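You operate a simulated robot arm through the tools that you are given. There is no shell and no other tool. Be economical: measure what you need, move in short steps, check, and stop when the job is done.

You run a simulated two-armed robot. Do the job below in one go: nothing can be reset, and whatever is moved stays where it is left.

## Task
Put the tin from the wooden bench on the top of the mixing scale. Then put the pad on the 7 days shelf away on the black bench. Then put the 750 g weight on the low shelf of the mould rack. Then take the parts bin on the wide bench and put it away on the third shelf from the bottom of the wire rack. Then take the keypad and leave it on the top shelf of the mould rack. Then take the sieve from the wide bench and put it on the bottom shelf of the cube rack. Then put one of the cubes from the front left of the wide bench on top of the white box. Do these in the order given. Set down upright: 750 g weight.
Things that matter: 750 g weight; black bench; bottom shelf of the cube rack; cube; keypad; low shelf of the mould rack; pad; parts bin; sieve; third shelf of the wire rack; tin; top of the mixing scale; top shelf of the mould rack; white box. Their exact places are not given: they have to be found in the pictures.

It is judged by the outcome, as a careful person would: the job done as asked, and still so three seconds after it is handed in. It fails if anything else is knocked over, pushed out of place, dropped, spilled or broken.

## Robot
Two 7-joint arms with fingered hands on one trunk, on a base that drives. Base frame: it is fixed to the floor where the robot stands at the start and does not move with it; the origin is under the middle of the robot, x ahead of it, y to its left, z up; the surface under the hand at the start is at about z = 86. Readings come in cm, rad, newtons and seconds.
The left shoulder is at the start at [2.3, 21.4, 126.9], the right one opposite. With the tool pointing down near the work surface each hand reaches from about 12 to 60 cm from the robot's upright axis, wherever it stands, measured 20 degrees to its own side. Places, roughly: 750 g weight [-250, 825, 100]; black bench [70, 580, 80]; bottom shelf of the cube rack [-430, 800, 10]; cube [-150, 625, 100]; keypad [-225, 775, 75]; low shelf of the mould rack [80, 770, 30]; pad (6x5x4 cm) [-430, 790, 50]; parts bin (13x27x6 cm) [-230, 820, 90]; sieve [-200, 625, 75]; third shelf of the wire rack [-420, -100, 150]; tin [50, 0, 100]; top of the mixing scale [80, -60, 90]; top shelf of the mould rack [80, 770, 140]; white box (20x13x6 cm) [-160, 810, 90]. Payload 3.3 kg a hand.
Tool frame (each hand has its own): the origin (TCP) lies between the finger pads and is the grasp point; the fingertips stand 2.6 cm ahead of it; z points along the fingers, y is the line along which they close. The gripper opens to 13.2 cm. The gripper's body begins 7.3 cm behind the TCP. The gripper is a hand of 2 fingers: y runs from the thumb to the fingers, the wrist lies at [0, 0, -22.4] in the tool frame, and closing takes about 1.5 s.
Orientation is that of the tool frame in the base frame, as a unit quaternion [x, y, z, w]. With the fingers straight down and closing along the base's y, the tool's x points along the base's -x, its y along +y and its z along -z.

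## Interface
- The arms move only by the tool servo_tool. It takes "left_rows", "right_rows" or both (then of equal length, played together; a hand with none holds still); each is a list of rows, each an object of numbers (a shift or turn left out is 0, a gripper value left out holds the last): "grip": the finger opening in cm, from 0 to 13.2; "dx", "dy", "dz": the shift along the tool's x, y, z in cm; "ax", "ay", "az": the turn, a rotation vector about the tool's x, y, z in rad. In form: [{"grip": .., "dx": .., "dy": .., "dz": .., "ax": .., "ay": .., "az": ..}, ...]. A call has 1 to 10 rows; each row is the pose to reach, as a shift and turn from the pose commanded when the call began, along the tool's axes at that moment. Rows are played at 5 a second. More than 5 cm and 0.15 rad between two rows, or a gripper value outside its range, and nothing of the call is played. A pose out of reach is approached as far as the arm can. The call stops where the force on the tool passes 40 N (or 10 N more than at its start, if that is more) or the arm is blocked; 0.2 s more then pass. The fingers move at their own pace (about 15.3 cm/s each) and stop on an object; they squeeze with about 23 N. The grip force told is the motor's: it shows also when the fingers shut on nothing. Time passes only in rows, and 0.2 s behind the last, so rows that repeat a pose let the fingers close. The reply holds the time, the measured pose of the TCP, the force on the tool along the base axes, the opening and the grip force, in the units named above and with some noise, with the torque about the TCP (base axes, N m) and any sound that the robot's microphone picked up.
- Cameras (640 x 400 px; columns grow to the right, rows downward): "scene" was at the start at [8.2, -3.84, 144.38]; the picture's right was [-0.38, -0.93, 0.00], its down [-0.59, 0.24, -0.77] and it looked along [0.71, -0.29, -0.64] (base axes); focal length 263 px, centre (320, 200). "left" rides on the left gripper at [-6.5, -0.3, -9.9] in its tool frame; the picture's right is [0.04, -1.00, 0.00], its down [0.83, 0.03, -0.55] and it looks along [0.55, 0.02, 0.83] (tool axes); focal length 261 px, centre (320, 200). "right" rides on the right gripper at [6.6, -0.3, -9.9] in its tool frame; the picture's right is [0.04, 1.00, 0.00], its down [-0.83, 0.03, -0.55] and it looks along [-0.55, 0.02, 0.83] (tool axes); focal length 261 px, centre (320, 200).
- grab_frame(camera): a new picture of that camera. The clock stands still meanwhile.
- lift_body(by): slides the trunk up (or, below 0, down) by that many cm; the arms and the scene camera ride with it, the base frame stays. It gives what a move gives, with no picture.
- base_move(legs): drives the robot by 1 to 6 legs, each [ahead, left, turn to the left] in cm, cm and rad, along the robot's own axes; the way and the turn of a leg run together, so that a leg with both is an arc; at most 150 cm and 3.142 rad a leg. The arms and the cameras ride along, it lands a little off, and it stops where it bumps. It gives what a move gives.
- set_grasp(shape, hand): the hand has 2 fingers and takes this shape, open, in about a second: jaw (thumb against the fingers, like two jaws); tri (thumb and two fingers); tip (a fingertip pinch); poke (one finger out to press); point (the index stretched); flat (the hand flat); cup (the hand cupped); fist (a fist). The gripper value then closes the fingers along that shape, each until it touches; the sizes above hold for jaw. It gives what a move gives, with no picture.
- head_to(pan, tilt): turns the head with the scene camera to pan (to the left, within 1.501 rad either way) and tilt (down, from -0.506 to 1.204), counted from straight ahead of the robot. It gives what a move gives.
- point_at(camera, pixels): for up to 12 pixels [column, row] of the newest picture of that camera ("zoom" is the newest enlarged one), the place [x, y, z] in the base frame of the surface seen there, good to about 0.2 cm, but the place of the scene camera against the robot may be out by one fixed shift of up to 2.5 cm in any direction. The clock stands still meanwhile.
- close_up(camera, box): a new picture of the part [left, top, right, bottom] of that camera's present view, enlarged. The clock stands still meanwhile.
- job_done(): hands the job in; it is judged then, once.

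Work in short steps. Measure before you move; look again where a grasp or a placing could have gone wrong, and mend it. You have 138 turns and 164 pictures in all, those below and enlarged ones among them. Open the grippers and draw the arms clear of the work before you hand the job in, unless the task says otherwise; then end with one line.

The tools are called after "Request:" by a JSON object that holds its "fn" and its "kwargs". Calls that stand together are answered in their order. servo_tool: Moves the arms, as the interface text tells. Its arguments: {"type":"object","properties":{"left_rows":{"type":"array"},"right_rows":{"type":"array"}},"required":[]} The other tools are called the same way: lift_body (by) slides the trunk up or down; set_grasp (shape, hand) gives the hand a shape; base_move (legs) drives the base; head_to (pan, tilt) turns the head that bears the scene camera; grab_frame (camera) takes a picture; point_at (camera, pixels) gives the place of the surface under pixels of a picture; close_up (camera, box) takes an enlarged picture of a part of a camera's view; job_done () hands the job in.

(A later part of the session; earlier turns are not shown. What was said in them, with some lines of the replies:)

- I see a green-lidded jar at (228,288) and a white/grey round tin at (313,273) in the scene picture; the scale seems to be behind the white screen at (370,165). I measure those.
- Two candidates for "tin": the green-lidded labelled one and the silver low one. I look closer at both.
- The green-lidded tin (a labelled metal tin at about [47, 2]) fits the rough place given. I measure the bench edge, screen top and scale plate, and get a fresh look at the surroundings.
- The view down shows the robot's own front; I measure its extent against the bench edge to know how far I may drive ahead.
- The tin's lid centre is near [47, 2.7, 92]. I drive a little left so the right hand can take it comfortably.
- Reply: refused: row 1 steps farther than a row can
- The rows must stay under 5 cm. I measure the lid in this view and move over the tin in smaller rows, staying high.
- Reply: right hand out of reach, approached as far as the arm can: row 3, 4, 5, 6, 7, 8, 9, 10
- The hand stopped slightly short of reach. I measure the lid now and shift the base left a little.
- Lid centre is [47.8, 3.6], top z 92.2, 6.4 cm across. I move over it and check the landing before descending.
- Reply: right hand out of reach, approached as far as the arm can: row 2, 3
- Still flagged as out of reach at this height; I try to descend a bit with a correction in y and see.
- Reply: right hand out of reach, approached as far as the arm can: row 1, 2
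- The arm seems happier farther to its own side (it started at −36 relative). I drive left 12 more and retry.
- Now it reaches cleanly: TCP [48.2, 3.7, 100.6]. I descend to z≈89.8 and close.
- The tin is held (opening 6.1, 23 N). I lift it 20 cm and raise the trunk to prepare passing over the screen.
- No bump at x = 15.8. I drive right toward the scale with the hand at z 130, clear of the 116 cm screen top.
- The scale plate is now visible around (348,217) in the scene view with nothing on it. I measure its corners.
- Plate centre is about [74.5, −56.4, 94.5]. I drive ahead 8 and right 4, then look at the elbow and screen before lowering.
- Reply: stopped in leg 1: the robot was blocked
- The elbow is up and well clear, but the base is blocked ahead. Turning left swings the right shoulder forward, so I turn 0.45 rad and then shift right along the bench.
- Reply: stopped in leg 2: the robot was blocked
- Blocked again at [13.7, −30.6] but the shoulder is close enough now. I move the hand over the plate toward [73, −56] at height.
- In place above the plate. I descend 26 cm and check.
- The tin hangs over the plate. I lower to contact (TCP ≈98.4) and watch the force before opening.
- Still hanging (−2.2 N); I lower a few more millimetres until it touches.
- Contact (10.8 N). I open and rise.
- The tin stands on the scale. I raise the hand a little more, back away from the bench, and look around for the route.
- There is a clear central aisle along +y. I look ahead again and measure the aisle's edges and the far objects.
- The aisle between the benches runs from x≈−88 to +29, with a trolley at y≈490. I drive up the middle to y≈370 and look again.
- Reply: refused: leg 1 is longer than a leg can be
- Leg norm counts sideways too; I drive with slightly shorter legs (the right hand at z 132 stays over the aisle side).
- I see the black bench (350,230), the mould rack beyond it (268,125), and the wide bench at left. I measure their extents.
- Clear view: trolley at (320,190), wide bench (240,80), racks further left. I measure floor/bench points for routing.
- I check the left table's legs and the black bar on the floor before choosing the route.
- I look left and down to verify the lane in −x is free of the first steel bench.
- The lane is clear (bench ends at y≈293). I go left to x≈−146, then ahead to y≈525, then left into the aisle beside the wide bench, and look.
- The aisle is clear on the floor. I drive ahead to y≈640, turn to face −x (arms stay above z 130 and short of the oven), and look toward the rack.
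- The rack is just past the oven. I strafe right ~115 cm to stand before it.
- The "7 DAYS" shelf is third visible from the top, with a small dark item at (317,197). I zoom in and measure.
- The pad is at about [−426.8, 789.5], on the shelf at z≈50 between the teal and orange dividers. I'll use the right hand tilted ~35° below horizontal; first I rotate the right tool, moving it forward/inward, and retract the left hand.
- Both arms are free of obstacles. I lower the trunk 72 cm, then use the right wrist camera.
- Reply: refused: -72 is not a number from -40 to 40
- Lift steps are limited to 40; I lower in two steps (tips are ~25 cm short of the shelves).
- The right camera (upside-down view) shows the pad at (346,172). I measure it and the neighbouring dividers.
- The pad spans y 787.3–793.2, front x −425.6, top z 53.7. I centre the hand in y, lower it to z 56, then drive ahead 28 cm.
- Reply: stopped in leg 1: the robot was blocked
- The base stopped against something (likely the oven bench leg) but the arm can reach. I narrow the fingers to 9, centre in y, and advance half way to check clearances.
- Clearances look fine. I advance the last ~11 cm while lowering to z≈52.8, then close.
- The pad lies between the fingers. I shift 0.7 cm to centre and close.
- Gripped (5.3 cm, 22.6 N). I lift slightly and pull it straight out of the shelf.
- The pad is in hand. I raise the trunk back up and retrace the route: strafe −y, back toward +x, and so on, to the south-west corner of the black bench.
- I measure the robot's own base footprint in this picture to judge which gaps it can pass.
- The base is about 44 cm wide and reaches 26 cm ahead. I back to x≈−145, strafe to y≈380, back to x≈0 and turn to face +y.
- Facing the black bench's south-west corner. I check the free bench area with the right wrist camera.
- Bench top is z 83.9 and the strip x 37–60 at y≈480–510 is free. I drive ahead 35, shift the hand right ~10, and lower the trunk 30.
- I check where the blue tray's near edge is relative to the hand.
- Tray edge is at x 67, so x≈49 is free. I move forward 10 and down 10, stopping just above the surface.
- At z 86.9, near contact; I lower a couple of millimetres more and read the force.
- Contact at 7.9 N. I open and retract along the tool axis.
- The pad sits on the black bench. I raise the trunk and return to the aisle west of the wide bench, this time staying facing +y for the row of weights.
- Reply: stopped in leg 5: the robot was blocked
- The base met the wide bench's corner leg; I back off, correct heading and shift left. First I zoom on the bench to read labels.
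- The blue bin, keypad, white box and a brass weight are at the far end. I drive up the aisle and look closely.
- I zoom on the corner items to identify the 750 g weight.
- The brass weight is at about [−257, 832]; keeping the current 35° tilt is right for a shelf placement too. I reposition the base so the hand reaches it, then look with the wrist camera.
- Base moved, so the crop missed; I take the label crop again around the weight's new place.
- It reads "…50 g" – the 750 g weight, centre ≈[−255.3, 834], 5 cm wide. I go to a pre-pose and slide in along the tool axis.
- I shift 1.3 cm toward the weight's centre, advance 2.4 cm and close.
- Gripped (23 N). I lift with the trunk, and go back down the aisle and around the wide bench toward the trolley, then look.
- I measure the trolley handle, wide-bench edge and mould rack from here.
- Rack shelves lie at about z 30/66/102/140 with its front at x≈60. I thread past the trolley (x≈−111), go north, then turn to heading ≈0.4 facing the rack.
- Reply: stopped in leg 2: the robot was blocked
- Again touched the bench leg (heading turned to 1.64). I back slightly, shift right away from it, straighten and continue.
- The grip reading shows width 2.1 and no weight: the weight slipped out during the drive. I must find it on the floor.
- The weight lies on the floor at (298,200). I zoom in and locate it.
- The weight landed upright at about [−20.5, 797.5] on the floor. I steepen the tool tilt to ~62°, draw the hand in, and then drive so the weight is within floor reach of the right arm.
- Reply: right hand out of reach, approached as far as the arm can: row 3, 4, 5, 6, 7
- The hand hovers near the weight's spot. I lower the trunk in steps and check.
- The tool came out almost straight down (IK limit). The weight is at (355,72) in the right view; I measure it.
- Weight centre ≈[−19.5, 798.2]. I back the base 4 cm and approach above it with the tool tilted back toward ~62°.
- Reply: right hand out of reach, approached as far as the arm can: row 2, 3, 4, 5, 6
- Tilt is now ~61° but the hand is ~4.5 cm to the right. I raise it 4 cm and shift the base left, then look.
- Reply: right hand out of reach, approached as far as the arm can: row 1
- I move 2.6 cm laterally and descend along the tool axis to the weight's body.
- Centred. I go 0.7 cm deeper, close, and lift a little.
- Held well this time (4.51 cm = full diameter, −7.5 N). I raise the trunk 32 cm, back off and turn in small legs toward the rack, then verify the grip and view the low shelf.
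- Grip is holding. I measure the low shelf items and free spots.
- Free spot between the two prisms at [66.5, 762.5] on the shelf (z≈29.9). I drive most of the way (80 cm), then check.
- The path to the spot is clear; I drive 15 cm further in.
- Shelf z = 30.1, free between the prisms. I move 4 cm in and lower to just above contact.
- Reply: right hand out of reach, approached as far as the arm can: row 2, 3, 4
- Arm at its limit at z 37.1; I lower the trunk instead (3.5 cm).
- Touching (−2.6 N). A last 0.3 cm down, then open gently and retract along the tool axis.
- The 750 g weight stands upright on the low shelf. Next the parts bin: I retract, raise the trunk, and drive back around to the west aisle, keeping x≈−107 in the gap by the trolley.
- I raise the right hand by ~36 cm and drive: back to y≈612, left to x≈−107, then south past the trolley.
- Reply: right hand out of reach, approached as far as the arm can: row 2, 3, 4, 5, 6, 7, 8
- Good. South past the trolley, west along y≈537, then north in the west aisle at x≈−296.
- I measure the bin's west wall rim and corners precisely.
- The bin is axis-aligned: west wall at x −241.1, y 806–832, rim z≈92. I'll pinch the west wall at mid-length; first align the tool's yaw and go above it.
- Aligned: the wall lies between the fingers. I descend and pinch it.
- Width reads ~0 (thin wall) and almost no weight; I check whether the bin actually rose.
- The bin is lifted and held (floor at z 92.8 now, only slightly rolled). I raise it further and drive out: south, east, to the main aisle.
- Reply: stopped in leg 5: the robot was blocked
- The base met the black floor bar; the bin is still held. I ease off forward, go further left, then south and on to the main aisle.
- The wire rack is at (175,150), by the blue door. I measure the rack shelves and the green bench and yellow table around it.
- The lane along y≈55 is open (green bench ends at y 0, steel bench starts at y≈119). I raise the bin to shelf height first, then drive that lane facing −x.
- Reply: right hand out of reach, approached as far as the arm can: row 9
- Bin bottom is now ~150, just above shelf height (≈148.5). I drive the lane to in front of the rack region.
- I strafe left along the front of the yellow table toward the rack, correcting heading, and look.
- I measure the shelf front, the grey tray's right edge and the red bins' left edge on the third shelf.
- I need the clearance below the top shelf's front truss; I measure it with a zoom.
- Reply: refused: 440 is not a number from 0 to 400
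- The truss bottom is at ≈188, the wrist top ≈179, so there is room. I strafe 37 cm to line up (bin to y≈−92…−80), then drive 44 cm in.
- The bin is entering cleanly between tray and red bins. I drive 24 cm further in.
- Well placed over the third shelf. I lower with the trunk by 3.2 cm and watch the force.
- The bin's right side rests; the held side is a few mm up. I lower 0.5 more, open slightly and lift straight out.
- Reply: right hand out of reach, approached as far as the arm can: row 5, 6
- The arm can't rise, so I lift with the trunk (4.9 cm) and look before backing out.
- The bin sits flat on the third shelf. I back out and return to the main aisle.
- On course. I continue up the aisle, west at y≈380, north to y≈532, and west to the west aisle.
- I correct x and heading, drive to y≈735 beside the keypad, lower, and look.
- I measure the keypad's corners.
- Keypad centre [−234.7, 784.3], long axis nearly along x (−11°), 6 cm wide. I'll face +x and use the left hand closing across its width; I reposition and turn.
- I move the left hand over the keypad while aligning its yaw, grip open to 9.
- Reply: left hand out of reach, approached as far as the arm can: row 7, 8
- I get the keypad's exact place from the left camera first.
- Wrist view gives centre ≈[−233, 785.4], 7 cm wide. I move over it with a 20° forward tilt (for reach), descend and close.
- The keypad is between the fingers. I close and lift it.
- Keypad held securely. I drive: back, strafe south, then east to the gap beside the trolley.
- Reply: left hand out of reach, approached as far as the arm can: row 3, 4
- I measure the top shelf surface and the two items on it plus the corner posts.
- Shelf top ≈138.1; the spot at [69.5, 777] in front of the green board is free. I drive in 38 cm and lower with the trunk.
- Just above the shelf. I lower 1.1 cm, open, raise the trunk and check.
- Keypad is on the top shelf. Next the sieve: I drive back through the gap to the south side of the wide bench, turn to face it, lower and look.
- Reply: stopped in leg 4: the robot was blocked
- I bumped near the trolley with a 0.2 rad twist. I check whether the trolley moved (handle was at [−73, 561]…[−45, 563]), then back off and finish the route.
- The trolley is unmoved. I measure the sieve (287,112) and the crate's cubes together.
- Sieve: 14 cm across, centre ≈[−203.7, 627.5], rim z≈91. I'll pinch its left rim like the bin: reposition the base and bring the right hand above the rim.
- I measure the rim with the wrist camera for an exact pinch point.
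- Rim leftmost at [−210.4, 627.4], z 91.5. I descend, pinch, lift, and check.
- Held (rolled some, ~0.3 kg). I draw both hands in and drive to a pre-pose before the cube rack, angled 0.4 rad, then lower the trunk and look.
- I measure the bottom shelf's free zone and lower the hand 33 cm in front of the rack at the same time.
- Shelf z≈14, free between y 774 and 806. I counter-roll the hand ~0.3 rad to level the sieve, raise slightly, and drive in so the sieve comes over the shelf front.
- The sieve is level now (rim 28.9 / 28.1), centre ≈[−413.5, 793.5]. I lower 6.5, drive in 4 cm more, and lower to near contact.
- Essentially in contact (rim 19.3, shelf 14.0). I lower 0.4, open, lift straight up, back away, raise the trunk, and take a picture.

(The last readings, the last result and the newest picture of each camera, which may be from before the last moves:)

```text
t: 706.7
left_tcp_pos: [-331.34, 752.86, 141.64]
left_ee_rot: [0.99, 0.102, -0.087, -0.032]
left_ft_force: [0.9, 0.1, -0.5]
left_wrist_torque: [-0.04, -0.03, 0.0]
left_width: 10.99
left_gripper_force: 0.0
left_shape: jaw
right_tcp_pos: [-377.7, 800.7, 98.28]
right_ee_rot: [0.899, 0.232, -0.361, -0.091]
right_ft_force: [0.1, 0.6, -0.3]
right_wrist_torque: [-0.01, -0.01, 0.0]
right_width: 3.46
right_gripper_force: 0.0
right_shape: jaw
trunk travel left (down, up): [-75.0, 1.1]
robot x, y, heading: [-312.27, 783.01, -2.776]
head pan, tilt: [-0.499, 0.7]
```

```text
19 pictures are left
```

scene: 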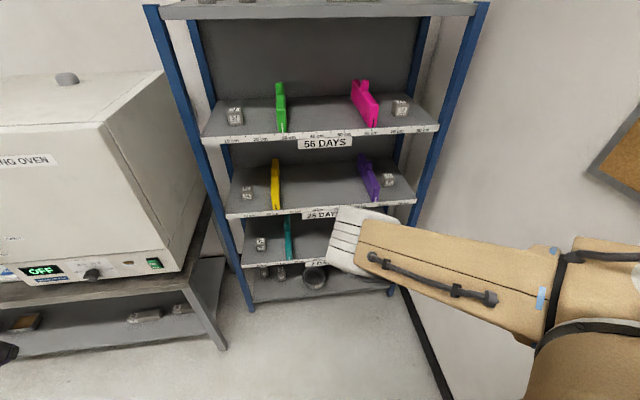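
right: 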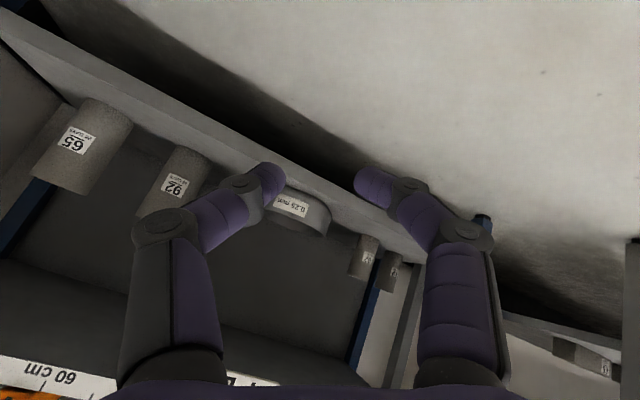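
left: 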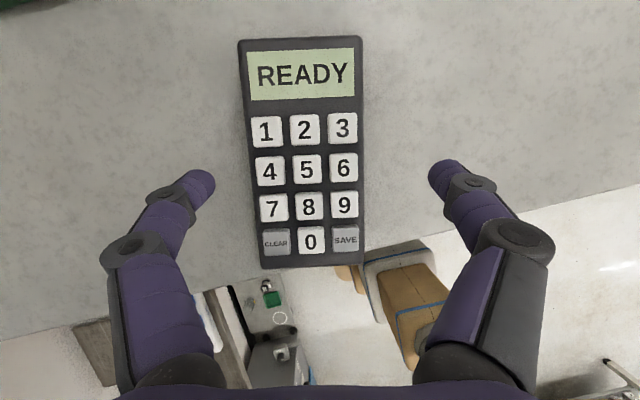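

The sieve stands on the bottom shelf. Now the cube: I raise and un-roll the right hand, drive to the south side by the crate, lower a bit and look.

Request:
{"fn": "servo_tool", "kwargs": {"right_rows": [{"grip": 10, "dx": -2.3, "dy": -1.2, "dz": -2.7, "ax": -0.036, "az": 0.03}, {"dx": -4.5, "dy": -2.5, "dz": -5.4, "ax": -0.07, "az": 0.06}, {"dx": -6.8, "dy": -3.7, "dz": -8.1, "ax": -0.107, "az": 0.09}, {"dx": -9, "dy": -4.9, "dz": -10.7, "ax": -0.143, "az": 0.12}, {"dx": -11.3, "dy": -6.2, "dz": -13.4, "ax": -0.18, "az": 0.15}, {"dx": -13.5, "dy": -7.4, "dz": -16.1, "ax": -0.214, "az": 0.18}, {"dx": -15.8, "dy": -8.6, "dz": -18.8, "ax": -0.25, "az": 0.21}]}}

Request:
{"fn": "base_move", "kwargs": {"legs": [[42.7, 136.8, 0], [0, 0, -0.968], [0, 0, -0.968], [-103, 0, 0], [0, -119, 0], [15, 0, 0]]}}

Request:
{"fn": "lift_body", "kwargs": {"by": -16}}

Request:
{"fn": "grab_frame", "kwargs": {"camera": "right"}}

Request:
{"fn": "head_to", "kwargs": {"pan": -0.5, "tilt": 0.7}}

Request:
{"fn": "grab_frame", "kwargs": {"camera": "scene"}}

```text
t: 708.3
left_tcp_pos: [-331.29, 752.83, 141.73]
left_ee_rot: [0.99, 0.102, -0.087, -0.031]
left_ft_force: [0.3, -0.5, -0.9]
left_wrist_torque: [-0.02, -0.03, 0.01]
left_width: 10.97
left_gripper_force: 0.2
left_shape: jaw
right_tcp_pos: [-377.8, 800.94, 124.48]
right_ee_rot: [0.922, 0.179, -0.337, 0.059]
right_ft_force: [-0.5, 0.4, 0.9]
right_wrist_torque: [-0.02, -0.03, 0.03]
right_width: 9.99
right_gripper_force: 0.1
right_shape: jaw
trunk travel left (down, up): [-75.0, 1.1]
robot x, y, heading: [-312.2, 782.74, -2.77]
head pan, tilt: [-0.499, 0.7]
```

```text
t: 731.9
left_tcp_pos: [-209.31, 577.95, 141.62]
left_ee_rot: [-0.639, 0.763, 0.022, 0.091]
left_ft_force: [0.0, 0.2, -0.1]
left_wrist_torque: [-0.01, 0.0, 0.0]
left_width: 10.99
left_gripper_force: 0.1
left_shape: jaw
right_tcp_pos: [-147.47, 603.24, 124.37]
right_ee_rot: [0.667, -0.662, -0.239, -0.245]
right_ft_force: [-0.3, -0.4, 0.0]
right_wrist_torque: [0.02, -0.03, 0.02]
right_width: 9.99
right_gripper_force: 0.0
right_shape: jaw
trunk travel left (down, up): [-75.0, 1.1]
robot x, y, heading: [-188.52, 549.42, 1.565]
head pan, tilt: [-0.499, 0.7]
```

```text
t: 733.7
left_tcp_pos: [-209.39, 578.08, 125.58]
left_ee_rot: [-0.639, 0.764, 0.023, 0.09]
left_ft_force: [0.4, -0.5, 0.1]
left_wrist_torque: [0.04, -0.01, 0.01]
left_width: 10.96
left_gripper_force: 0.1
left_shape: jaw
right_tcp_pos: [-147.44, 603.32, 108.41]
right_ee_rot: [0.666, -0.663, -0.238, -0.246]
right_ft_force: [0.4, -0.3, 0.0]
right_wrist_torque: [0.0, 0.02, -0.01]
right_width: 9.99
right_gripper_force: 0.0
right_shape: jaw
trunk travel left (down, up): [-59.0, 17.1]
robot x, y, heading: [-188.48, 549.14, 1.564]
head pan, tilt: [-0.499, 0.7]
```

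```text
18 pictures are left
```

right: 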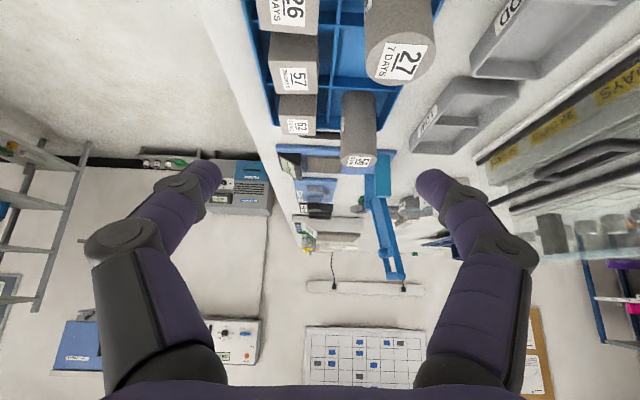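

```text
t: 734.3
left_tcp_pos: [-209.29, 578.07, 125.66]
left_ee_rot: [-0.639, 0.763, 0.023, 0.09]
left_ft_force: [0.2, -0.6, -0.2]
left_wrist_torque: [0.06, -0.02, 0.0]
left_width: 10.99
left_gripper_force: 0.1
left_shape: jaw
right_tcp_pos: [-147.39, 603.43, 108.33]
right_ee_rot: [0.666, -0.663, -0.238, -0.246]
right_ft_force: [-0.4, -0.4, -0.2]
right_wrist_torque: [0.0, -0.01, -0.01]
right_width: 10.0
right_gripper_force: 0.2
right_shape: jaw
trunk travel left (down, up): [-59.0, 17.1]
robot x, y, heading: [-188.33, 549.51, 1.563]
head pan, tilt: [-0.499, 0.7]
```

```text
17 pictures are left
```

scene: 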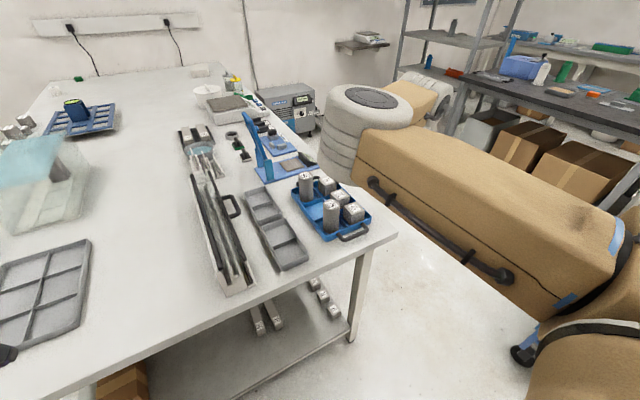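

I measure cube "26" and its neighbours in the wrist view, and the white box (201,70) in the scene view.

Request:
{"fn": "point_at", "kwargs": {"camera": "right", "pixels": [[262, 8], [317, 8], [290, 26], [290, 8], [268, 45], [316, 45], [268, 90], [316, 90], [366, 35], [250, 60], [246, 10], [366, 60]]}}

Request:
{"fn": "point_at", "kwargs": {"camera": "scene", "pixels": [[200, 67], [193, 68], [208, 66], [200, 73], [195, 72], [206, 71], [230, 105]]}}

Request:
{"fn": "close_up", "kwargs": {"camera": "scene", "box": [160, 40, 320, 160]}}

```text
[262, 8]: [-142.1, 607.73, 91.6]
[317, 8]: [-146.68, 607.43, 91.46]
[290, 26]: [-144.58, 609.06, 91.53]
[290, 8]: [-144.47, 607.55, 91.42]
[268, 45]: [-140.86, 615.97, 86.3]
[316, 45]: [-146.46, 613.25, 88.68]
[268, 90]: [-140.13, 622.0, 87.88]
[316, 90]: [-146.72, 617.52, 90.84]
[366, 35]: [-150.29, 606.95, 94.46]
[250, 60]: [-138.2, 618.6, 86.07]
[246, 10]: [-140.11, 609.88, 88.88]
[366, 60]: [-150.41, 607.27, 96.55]
```

```text
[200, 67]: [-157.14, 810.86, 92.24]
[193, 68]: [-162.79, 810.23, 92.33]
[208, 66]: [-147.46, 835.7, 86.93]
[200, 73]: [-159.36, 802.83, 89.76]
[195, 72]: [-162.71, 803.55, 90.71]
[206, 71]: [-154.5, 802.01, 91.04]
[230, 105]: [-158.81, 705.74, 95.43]
```

```text
3.33 times, centred on (240, 100) of scene
```

zoom: 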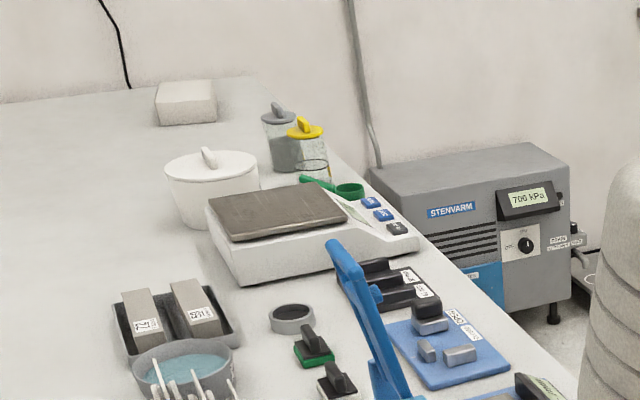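

Cube 26: x −146.7…−142.1, centre y 607.2, top z 91.5; cylinder 27's face is at x −150.4. White box centre ≈[−159, 812], top ≈91.5. I align, narrow the fingers, descend, grip and lift.

Request:
{"fn": "servo_tool", "kwargs": {"right_rows": [{"grip": 7, "dx": 0.4, "dy": -1.7, "dz": 2.9}, {"grip": 6.8, "dx": 0.8, "dy": -3.34, "dz": 5.9}, {"grip": 6.8, "dx": 3.37, "dy": -3.3, "dz": 9}, {"dx": 5.94, "dy": -3.25, "dz": 12.05}, {"dx": 8.6, "dy": -3.2, "dz": 15.2}, {"dx": 8.6, "dy": -3.2, "dz": 15.2, "grip": 0}, {"dx": 8.6, "dy": -3.2, "dz": 15.2}, {"dx": 8.6, "dy": -3.2, "dz": 15.2}, {"dx": 8.6, "dy": -3.2, "dz": 15.2}, {"dx": 6.7, "dy": -3.2, "dz": 12.9}]}}

Request:
{"fn": "lift_body", "kwargs": {"by": 17}}

Request:
{"fn": "grab_frame", "kwargs": {"camera": "right"}}

```text
t: 736.5
left_tcp_pos: [-209.38, 577.86, 125.68]
left_ee_rot: [-0.64, 0.763, 0.023, 0.089]
left_ft_force: [0.4, -0.6, 0.2]
left_wrist_torque: [0.0, -0.01, 0.01]
left_width: 10.96
left_gripper_force: 0.0
left_shape: jaw
right_tcp_pos: [-144.13, 606.58, 94.61]
right_ee_rot: [0.666, -0.663, -0.238, -0.245]
right_ft_force: [-0.6, 0.3, -3.3]
right_wrist_torque: [-0.03, -0.01, 0.04]
right_width: 4.36
right_gripper_force: 22.8
right_shape: jaw
trunk travel left (down, up): [-59.0, 17.1]
robot x, y, heading: [-188.22, 549.1, 1.563]
head pan, tilt: [-0.499, 0.7]
```

```text
t: 738.5
left_tcp_pos: [-209.3, 577.94, 142.53]
left_ee_rot: [-0.639, 0.764, 0.023, 0.089]
left_ft_force: [0.9, 0.0, -0.5]
left_wrist_torque: [0.0, -0.02, -0.02]
left_width: 10.96
left_gripper_force: 0.0
left_shape: jaw
right_tcp_pos: [-144.2, 606.5, 111.22]
right_ee_rot: [0.666, -0.663, -0.239, -0.245]
right_ft_force: [0.4, 0.0, -2.3]
right_wrist_torque: [0.0, -0.02, -0.01]
right_width: 4.36
right_gripper_force: 22.7
right_shape: jaw
trunk travel left (down, up): [-76.0, 0.1]
robot x, y, heading: [-188.13, 549.08, 1.56]
head pan, tilt: [-0.499, 0.7]
```

```text
15 pictures are left
5 turns are left
```

right: 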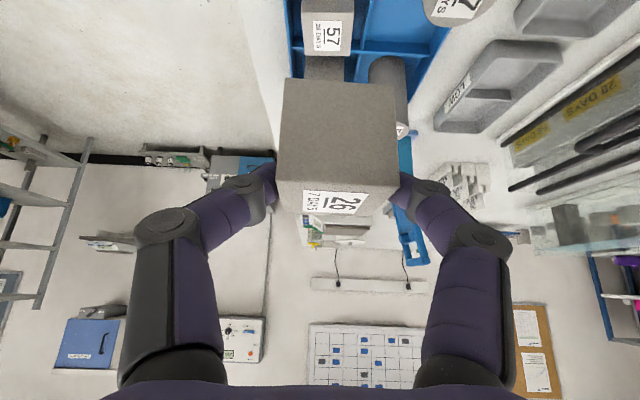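

Cube 26 is held. I drive past the trolley, turn to face −x and come alongside the white box, then take pictures.

Request:
{"fn": "base_move", "kwargs": {"legs": [[-14, -81.5, 0.01], [75, 0, 0], [75, -35, 0], [0, 0, 0.78], [0, 0, 0.79], [30, -84, 0]]}}

Request:
{"fn": "head_to", "kwargs": {"pan": -0.6, "tilt": 0.75}}

Request:
{"fn": "grab_frame", "kwargs": {"camera": "right"}}

Request:
{"fn": "grab_frame", "kwargs": {"camera": "scene"}}

Request:
{"fn": "point_at", "kwargs": {"camera": "right", "pixels": [[320, 30], [260, 30], [220, 60], [400, 30], [320, 60], [260, 90], [420, 90], [200, 30], [240, 130], [440, 130], [320, 5], [180, 90]]}}

Request:
{"fn": "point_at", "kwargs": {"camera": "scene", "pixels": [[320, 200], [280, 200], [300, 180], [340, 180], [360, 200], [300, 220], [340, 220], [260, 180], [380, 180], [320, 160], [280, 160], [360, 160]]}}

```text
t: 759.0
left_tcp_pos: [-133.13, 750.0, 142.56]
left_ee_rot: [0.993, -0.08, -0.08, -0.046]
left_ft_force: [-0.8, 0.3, -0.4]
left_wrist_torque: [-0.03, -0.01, -0.03]
left_width: 10.98
left_gripper_force: 0.0
left_shape: jaw
right_tcp_pos: [-162.59, 814.69, 111.08]
right_ee_rot: [0.94, 0.01, -0.342, -0.002]
right_ft_force: [-0.1, 0.6, -2.7]
right_wrist_torque: [-0.01, -0.02, -0.01]
right_width: 4.34
right_gripper_force: 22.7
right_shape: jaw
trunk travel left (down, up): [-76.0, 0.1]
robot x, y, heading: [-104.43, 771.05, -3.133]
head pan, tilt: [-0.499, 0.7]
```

```text
t: 759.7
left_tcp_pos: [-133.02, 749.92, 142.74]
left_ee_rot: [0.992, -0.08, -0.08, -0.047]
left_ft_force: [0.6, -0.7, -0.3]
left_wrist_torque: [0.01, 0.03, -0.02]
left_width: 10.99
left_gripper_force: 0.0
left_shape: jaw
right_tcp_pos: [-162.51, 814.7, 111.29]
right_ee_rot: [0.94, 0.009, -0.342, -0.002]
right_ft_force: [-0.1, 0.0, -2.6]
right_wrist_torque: [0.01, -0.04, 0.0]
right_width: 4.36
right_gripper_force: 23.3
right_shape: jaw
trunk travel left (down, up): [-76.0, 0.1]
robot x, y, heading: [-104.67, 771.28, -3.13]
head pan, tilt: [-0.6, 0.75]
```

```text
14 pictures are left
```

right: 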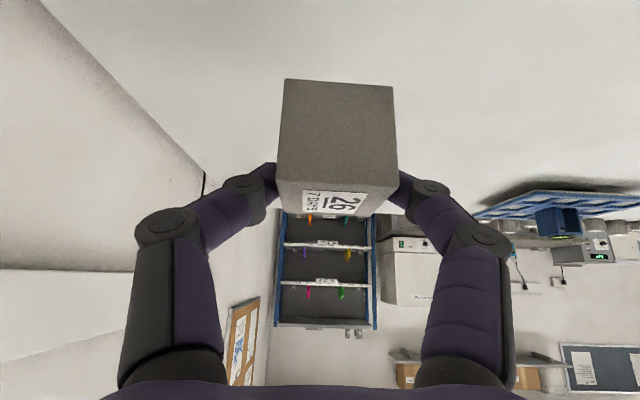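

```text
13 pictures are left
```

scene: 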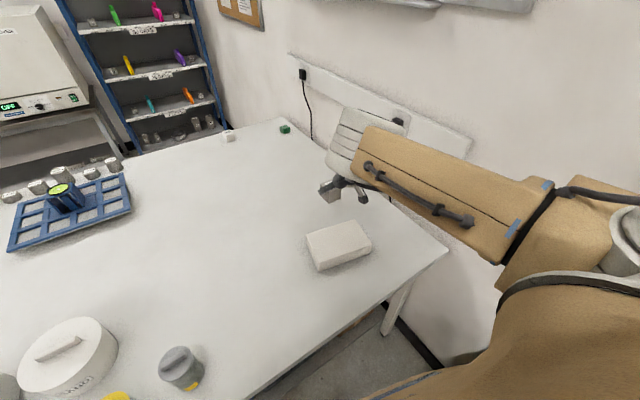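

```text
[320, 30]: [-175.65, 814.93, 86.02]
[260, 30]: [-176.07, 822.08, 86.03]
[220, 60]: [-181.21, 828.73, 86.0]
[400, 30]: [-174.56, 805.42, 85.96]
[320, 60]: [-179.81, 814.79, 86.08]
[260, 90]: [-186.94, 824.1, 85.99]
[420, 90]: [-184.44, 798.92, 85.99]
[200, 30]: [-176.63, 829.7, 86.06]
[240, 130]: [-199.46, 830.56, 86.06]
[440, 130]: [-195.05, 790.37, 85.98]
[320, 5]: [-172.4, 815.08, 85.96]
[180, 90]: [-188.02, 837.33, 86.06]
```

```text
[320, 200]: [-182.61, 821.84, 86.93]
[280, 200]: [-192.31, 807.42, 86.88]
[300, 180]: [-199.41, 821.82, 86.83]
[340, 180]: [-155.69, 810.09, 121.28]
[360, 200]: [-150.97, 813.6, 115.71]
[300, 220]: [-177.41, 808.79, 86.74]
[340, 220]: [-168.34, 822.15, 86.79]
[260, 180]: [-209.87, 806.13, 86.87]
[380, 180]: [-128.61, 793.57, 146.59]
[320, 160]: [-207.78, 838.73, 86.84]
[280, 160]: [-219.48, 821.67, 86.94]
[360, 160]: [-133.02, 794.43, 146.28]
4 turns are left
```

The drive worked; the white box is at (338,243) in the scene view. I measure its top.

Request:
{"fn": "point_at", "kwargs": {"camera": "scene", "pixels": [[308, 237], [355, 222], [369, 242], [320, 260], [338, 240], [345, 262], [330, 228], [350, 240], [330, 250]]}}

```text
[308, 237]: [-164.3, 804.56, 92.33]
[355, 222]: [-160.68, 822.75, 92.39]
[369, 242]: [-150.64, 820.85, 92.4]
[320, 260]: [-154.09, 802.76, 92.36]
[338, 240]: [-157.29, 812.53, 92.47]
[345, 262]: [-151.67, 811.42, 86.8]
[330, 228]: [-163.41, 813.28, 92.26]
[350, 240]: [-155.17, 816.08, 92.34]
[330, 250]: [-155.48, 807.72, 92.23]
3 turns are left
```

Box top spans x −164…−151, y 803–823, centre [−157.4, 812.7], z≈91.5. I place the cube at its centre, release, rise, back off and check.

Request:
{"fn": "servo_tool", "kwargs": {"right_rows": [{"dx": 2.24, "dy": 1.05, "dz": -1.9}, {"dx": 4.48, "dy": 2.1, "dz": -3.79}, {"dx": 7.37, "dy": 2.15, "dz": -0.34}, {"dx": 10.27, "dy": 2.2, "dz": 3.11}, {"dx": 12.5, "dy": 2.2, "dz": 5.8}, {"dx": 13.87, "dy": 2.24, "dz": 7.41}, {"dx": 13.87, "dy": 2.24, "dz": 7.41}]}}

Request:
{"fn": "servo_tool", "kwargs": {"right_rows": [{"dx": 0.22, "dz": 0.27}, {"dx": 0.42, "dz": 0.5}, {"grip": 5.5, "dx": 0.42, "dz": 0.5}, {"grip": 7, "dx": 0.42, "dz": 0.5}, {"grip": 8, "dx": 0.42, "dz": 0.5}, {"dx": 0.42, "dz": 0.5}, {"dx": -2.25, "dz": -2.66}, {"dx": -5.1, "dz": -6.1}, {"dx": -7.6, "dz": -9.1}]}}

Request:
{"fn": "base_move", "kwargs": {"legs": [[-35, 0, 0]]}}

Request:
{"fn": "head_to", "kwargs": {"pan": -0.4, "tilt": 0.6}}

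Request:
{"fn": "grab_frame", "kwargs": {"camera": "scene"}}

```text
t: 761.3
left_tcp_pos: [-133.05, 749.84, 142.69]
left_ee_rot: [0.992, -0.08, -0.08, -0.047]
left_ft_force: [0.9, 0.7, -0.2]
left_wrist_torque: [0.02, -0.02, 0.07]
left_width: 10.99
left_gripper_force: 0.0
left_shape: jaw
right_tcp_pos: [-156.79, 812.75, 96.55]
right_ee_rot: [0.939, 0.009, -0.344, -0.004]
right_ft_force: [0.0, 0.8, 11.4]
right_wrist_torque: [-0.05, 0.13, 0.0]
right_width: 4.36
right_gripper_force: 22.6
right_shape: jaw
trunk travel left (down, up): [-76.0, 0.1]
robot x, y, heading: [-104.63, 771.31, -3.132]
head pan, tilt: [-0.6, 0.75]
```

```text
t: 763.3
left_tcp_pos: [-133.03, 750.02, 142.67]
left_ee_rot: [0.992, -0.08, -0.081, -0.047]
left_ft_force: [0.0, 0.0, 0.3]
left_wrist_torque: [0.01, 0.0, -0.01]
left_width: 10.99
left_gripper_force: 0.1
left_shape: jaw
right_tcp_pos: [-156.45, 812.45, 108.52]
right_ee_rot: [0.94, 0.01, -0.342, -0.003]
right_ft_force: [0.6, -0.7, 0.3]
right_wrist_torque: [0.01, 0.0, -0.02]
right_width: 7.96
right_gripper_force: 0.1
right_shape: jaw
trunk travel left (down, up): [-76.0, 0.1]
robot x, y, heading: [-104.99, 771.33, -3.136]
head pan, tilt: [-0.6, 0.75]
```

```text
t: 765.6
left_tcp_pos: [-97.66, 750.32, 142.6]
left_ee_rot: [0.992, -0.082, -0.081, -0.047]
left_ft_force: [0.3, -0.5, 0.3]
left_wrist_torque: [0.02, 0.01, 0.01]
left_width: 10.99
left_gripper_force: 0.0
left_shape: jaw
right_tcp_pos: [-121.08, 812.96, 108.42]
right_ee_rot: [0.94, 0.008, -0.342, -0.004]
right_ft_force: [0.4, 0.3, 0.2]
right_wrist_torque: [0.0, -0.01, 0.0]
right_width: 7.94
right_gripper_force: 0.0
right_shape: jaw
trunk travel left (down, up): [-76.0, 0.1]
robot x, y, heading: [-69.0, 771.38, -3.132]
head pan, tilt: [-0.6, 0.75]
```

```text
t: 766.3
left_tcp_pos: [-97.74, 750.25, 142.55]
left_ee_rot: [0.992, -0.081, -0.08, -0.047]
left_ft_force: [0.3, -0.1, 1.2]
left_wrist_torque: [-0.01, 0.0, 0.01]
left_width: 10.99
left_gripper_force: 0.1
left_shape: jaw
right_tcp_pos: [-121.12, 813.04, 108.46]
right_ee_rot: [0.94, 0.008, -0.342, -0.004]
right_ft_force: [-0.2, 0.7, -0.6]
right_wrist_torque: [-0.01, 0.01, -0.02]
right_width: 7.96
right_gripper_force: 0.1
right_shape: jaw
trunk travel left (down, up): [-76.0, 0.1]
robot x, y, heading: [-69.16, 771.49, -3.143]
head pan, tilt: [-0.4, 0.6]
```

```text
12 pictures are left
2 turns are left
```

scene: 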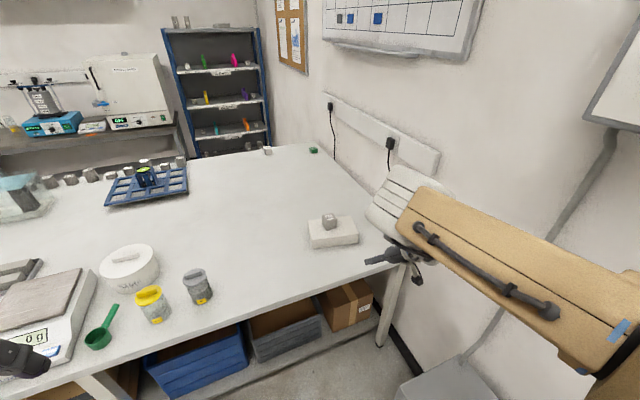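

The cube stands on the white box at (330,220). Both grippers are open and the arms are clear of the work, so I hand the job in.

Request:
{"fn": "job_done", "kwargs": {}}

```text
The job is handed in.
```

All seven items were put where you asked, in the order given, and the job is handed in. The 750 g weight slipped from the gripper on the way and fell to the floor near the mould rack. It landed upright, and I picked it up and set it upright on the low shelf. The base also bumped a few things while driving: bench legs, a floor bar by the trolley, and once probably the trolley itself. The trolley had not moved when I checked it; I did not check the others.
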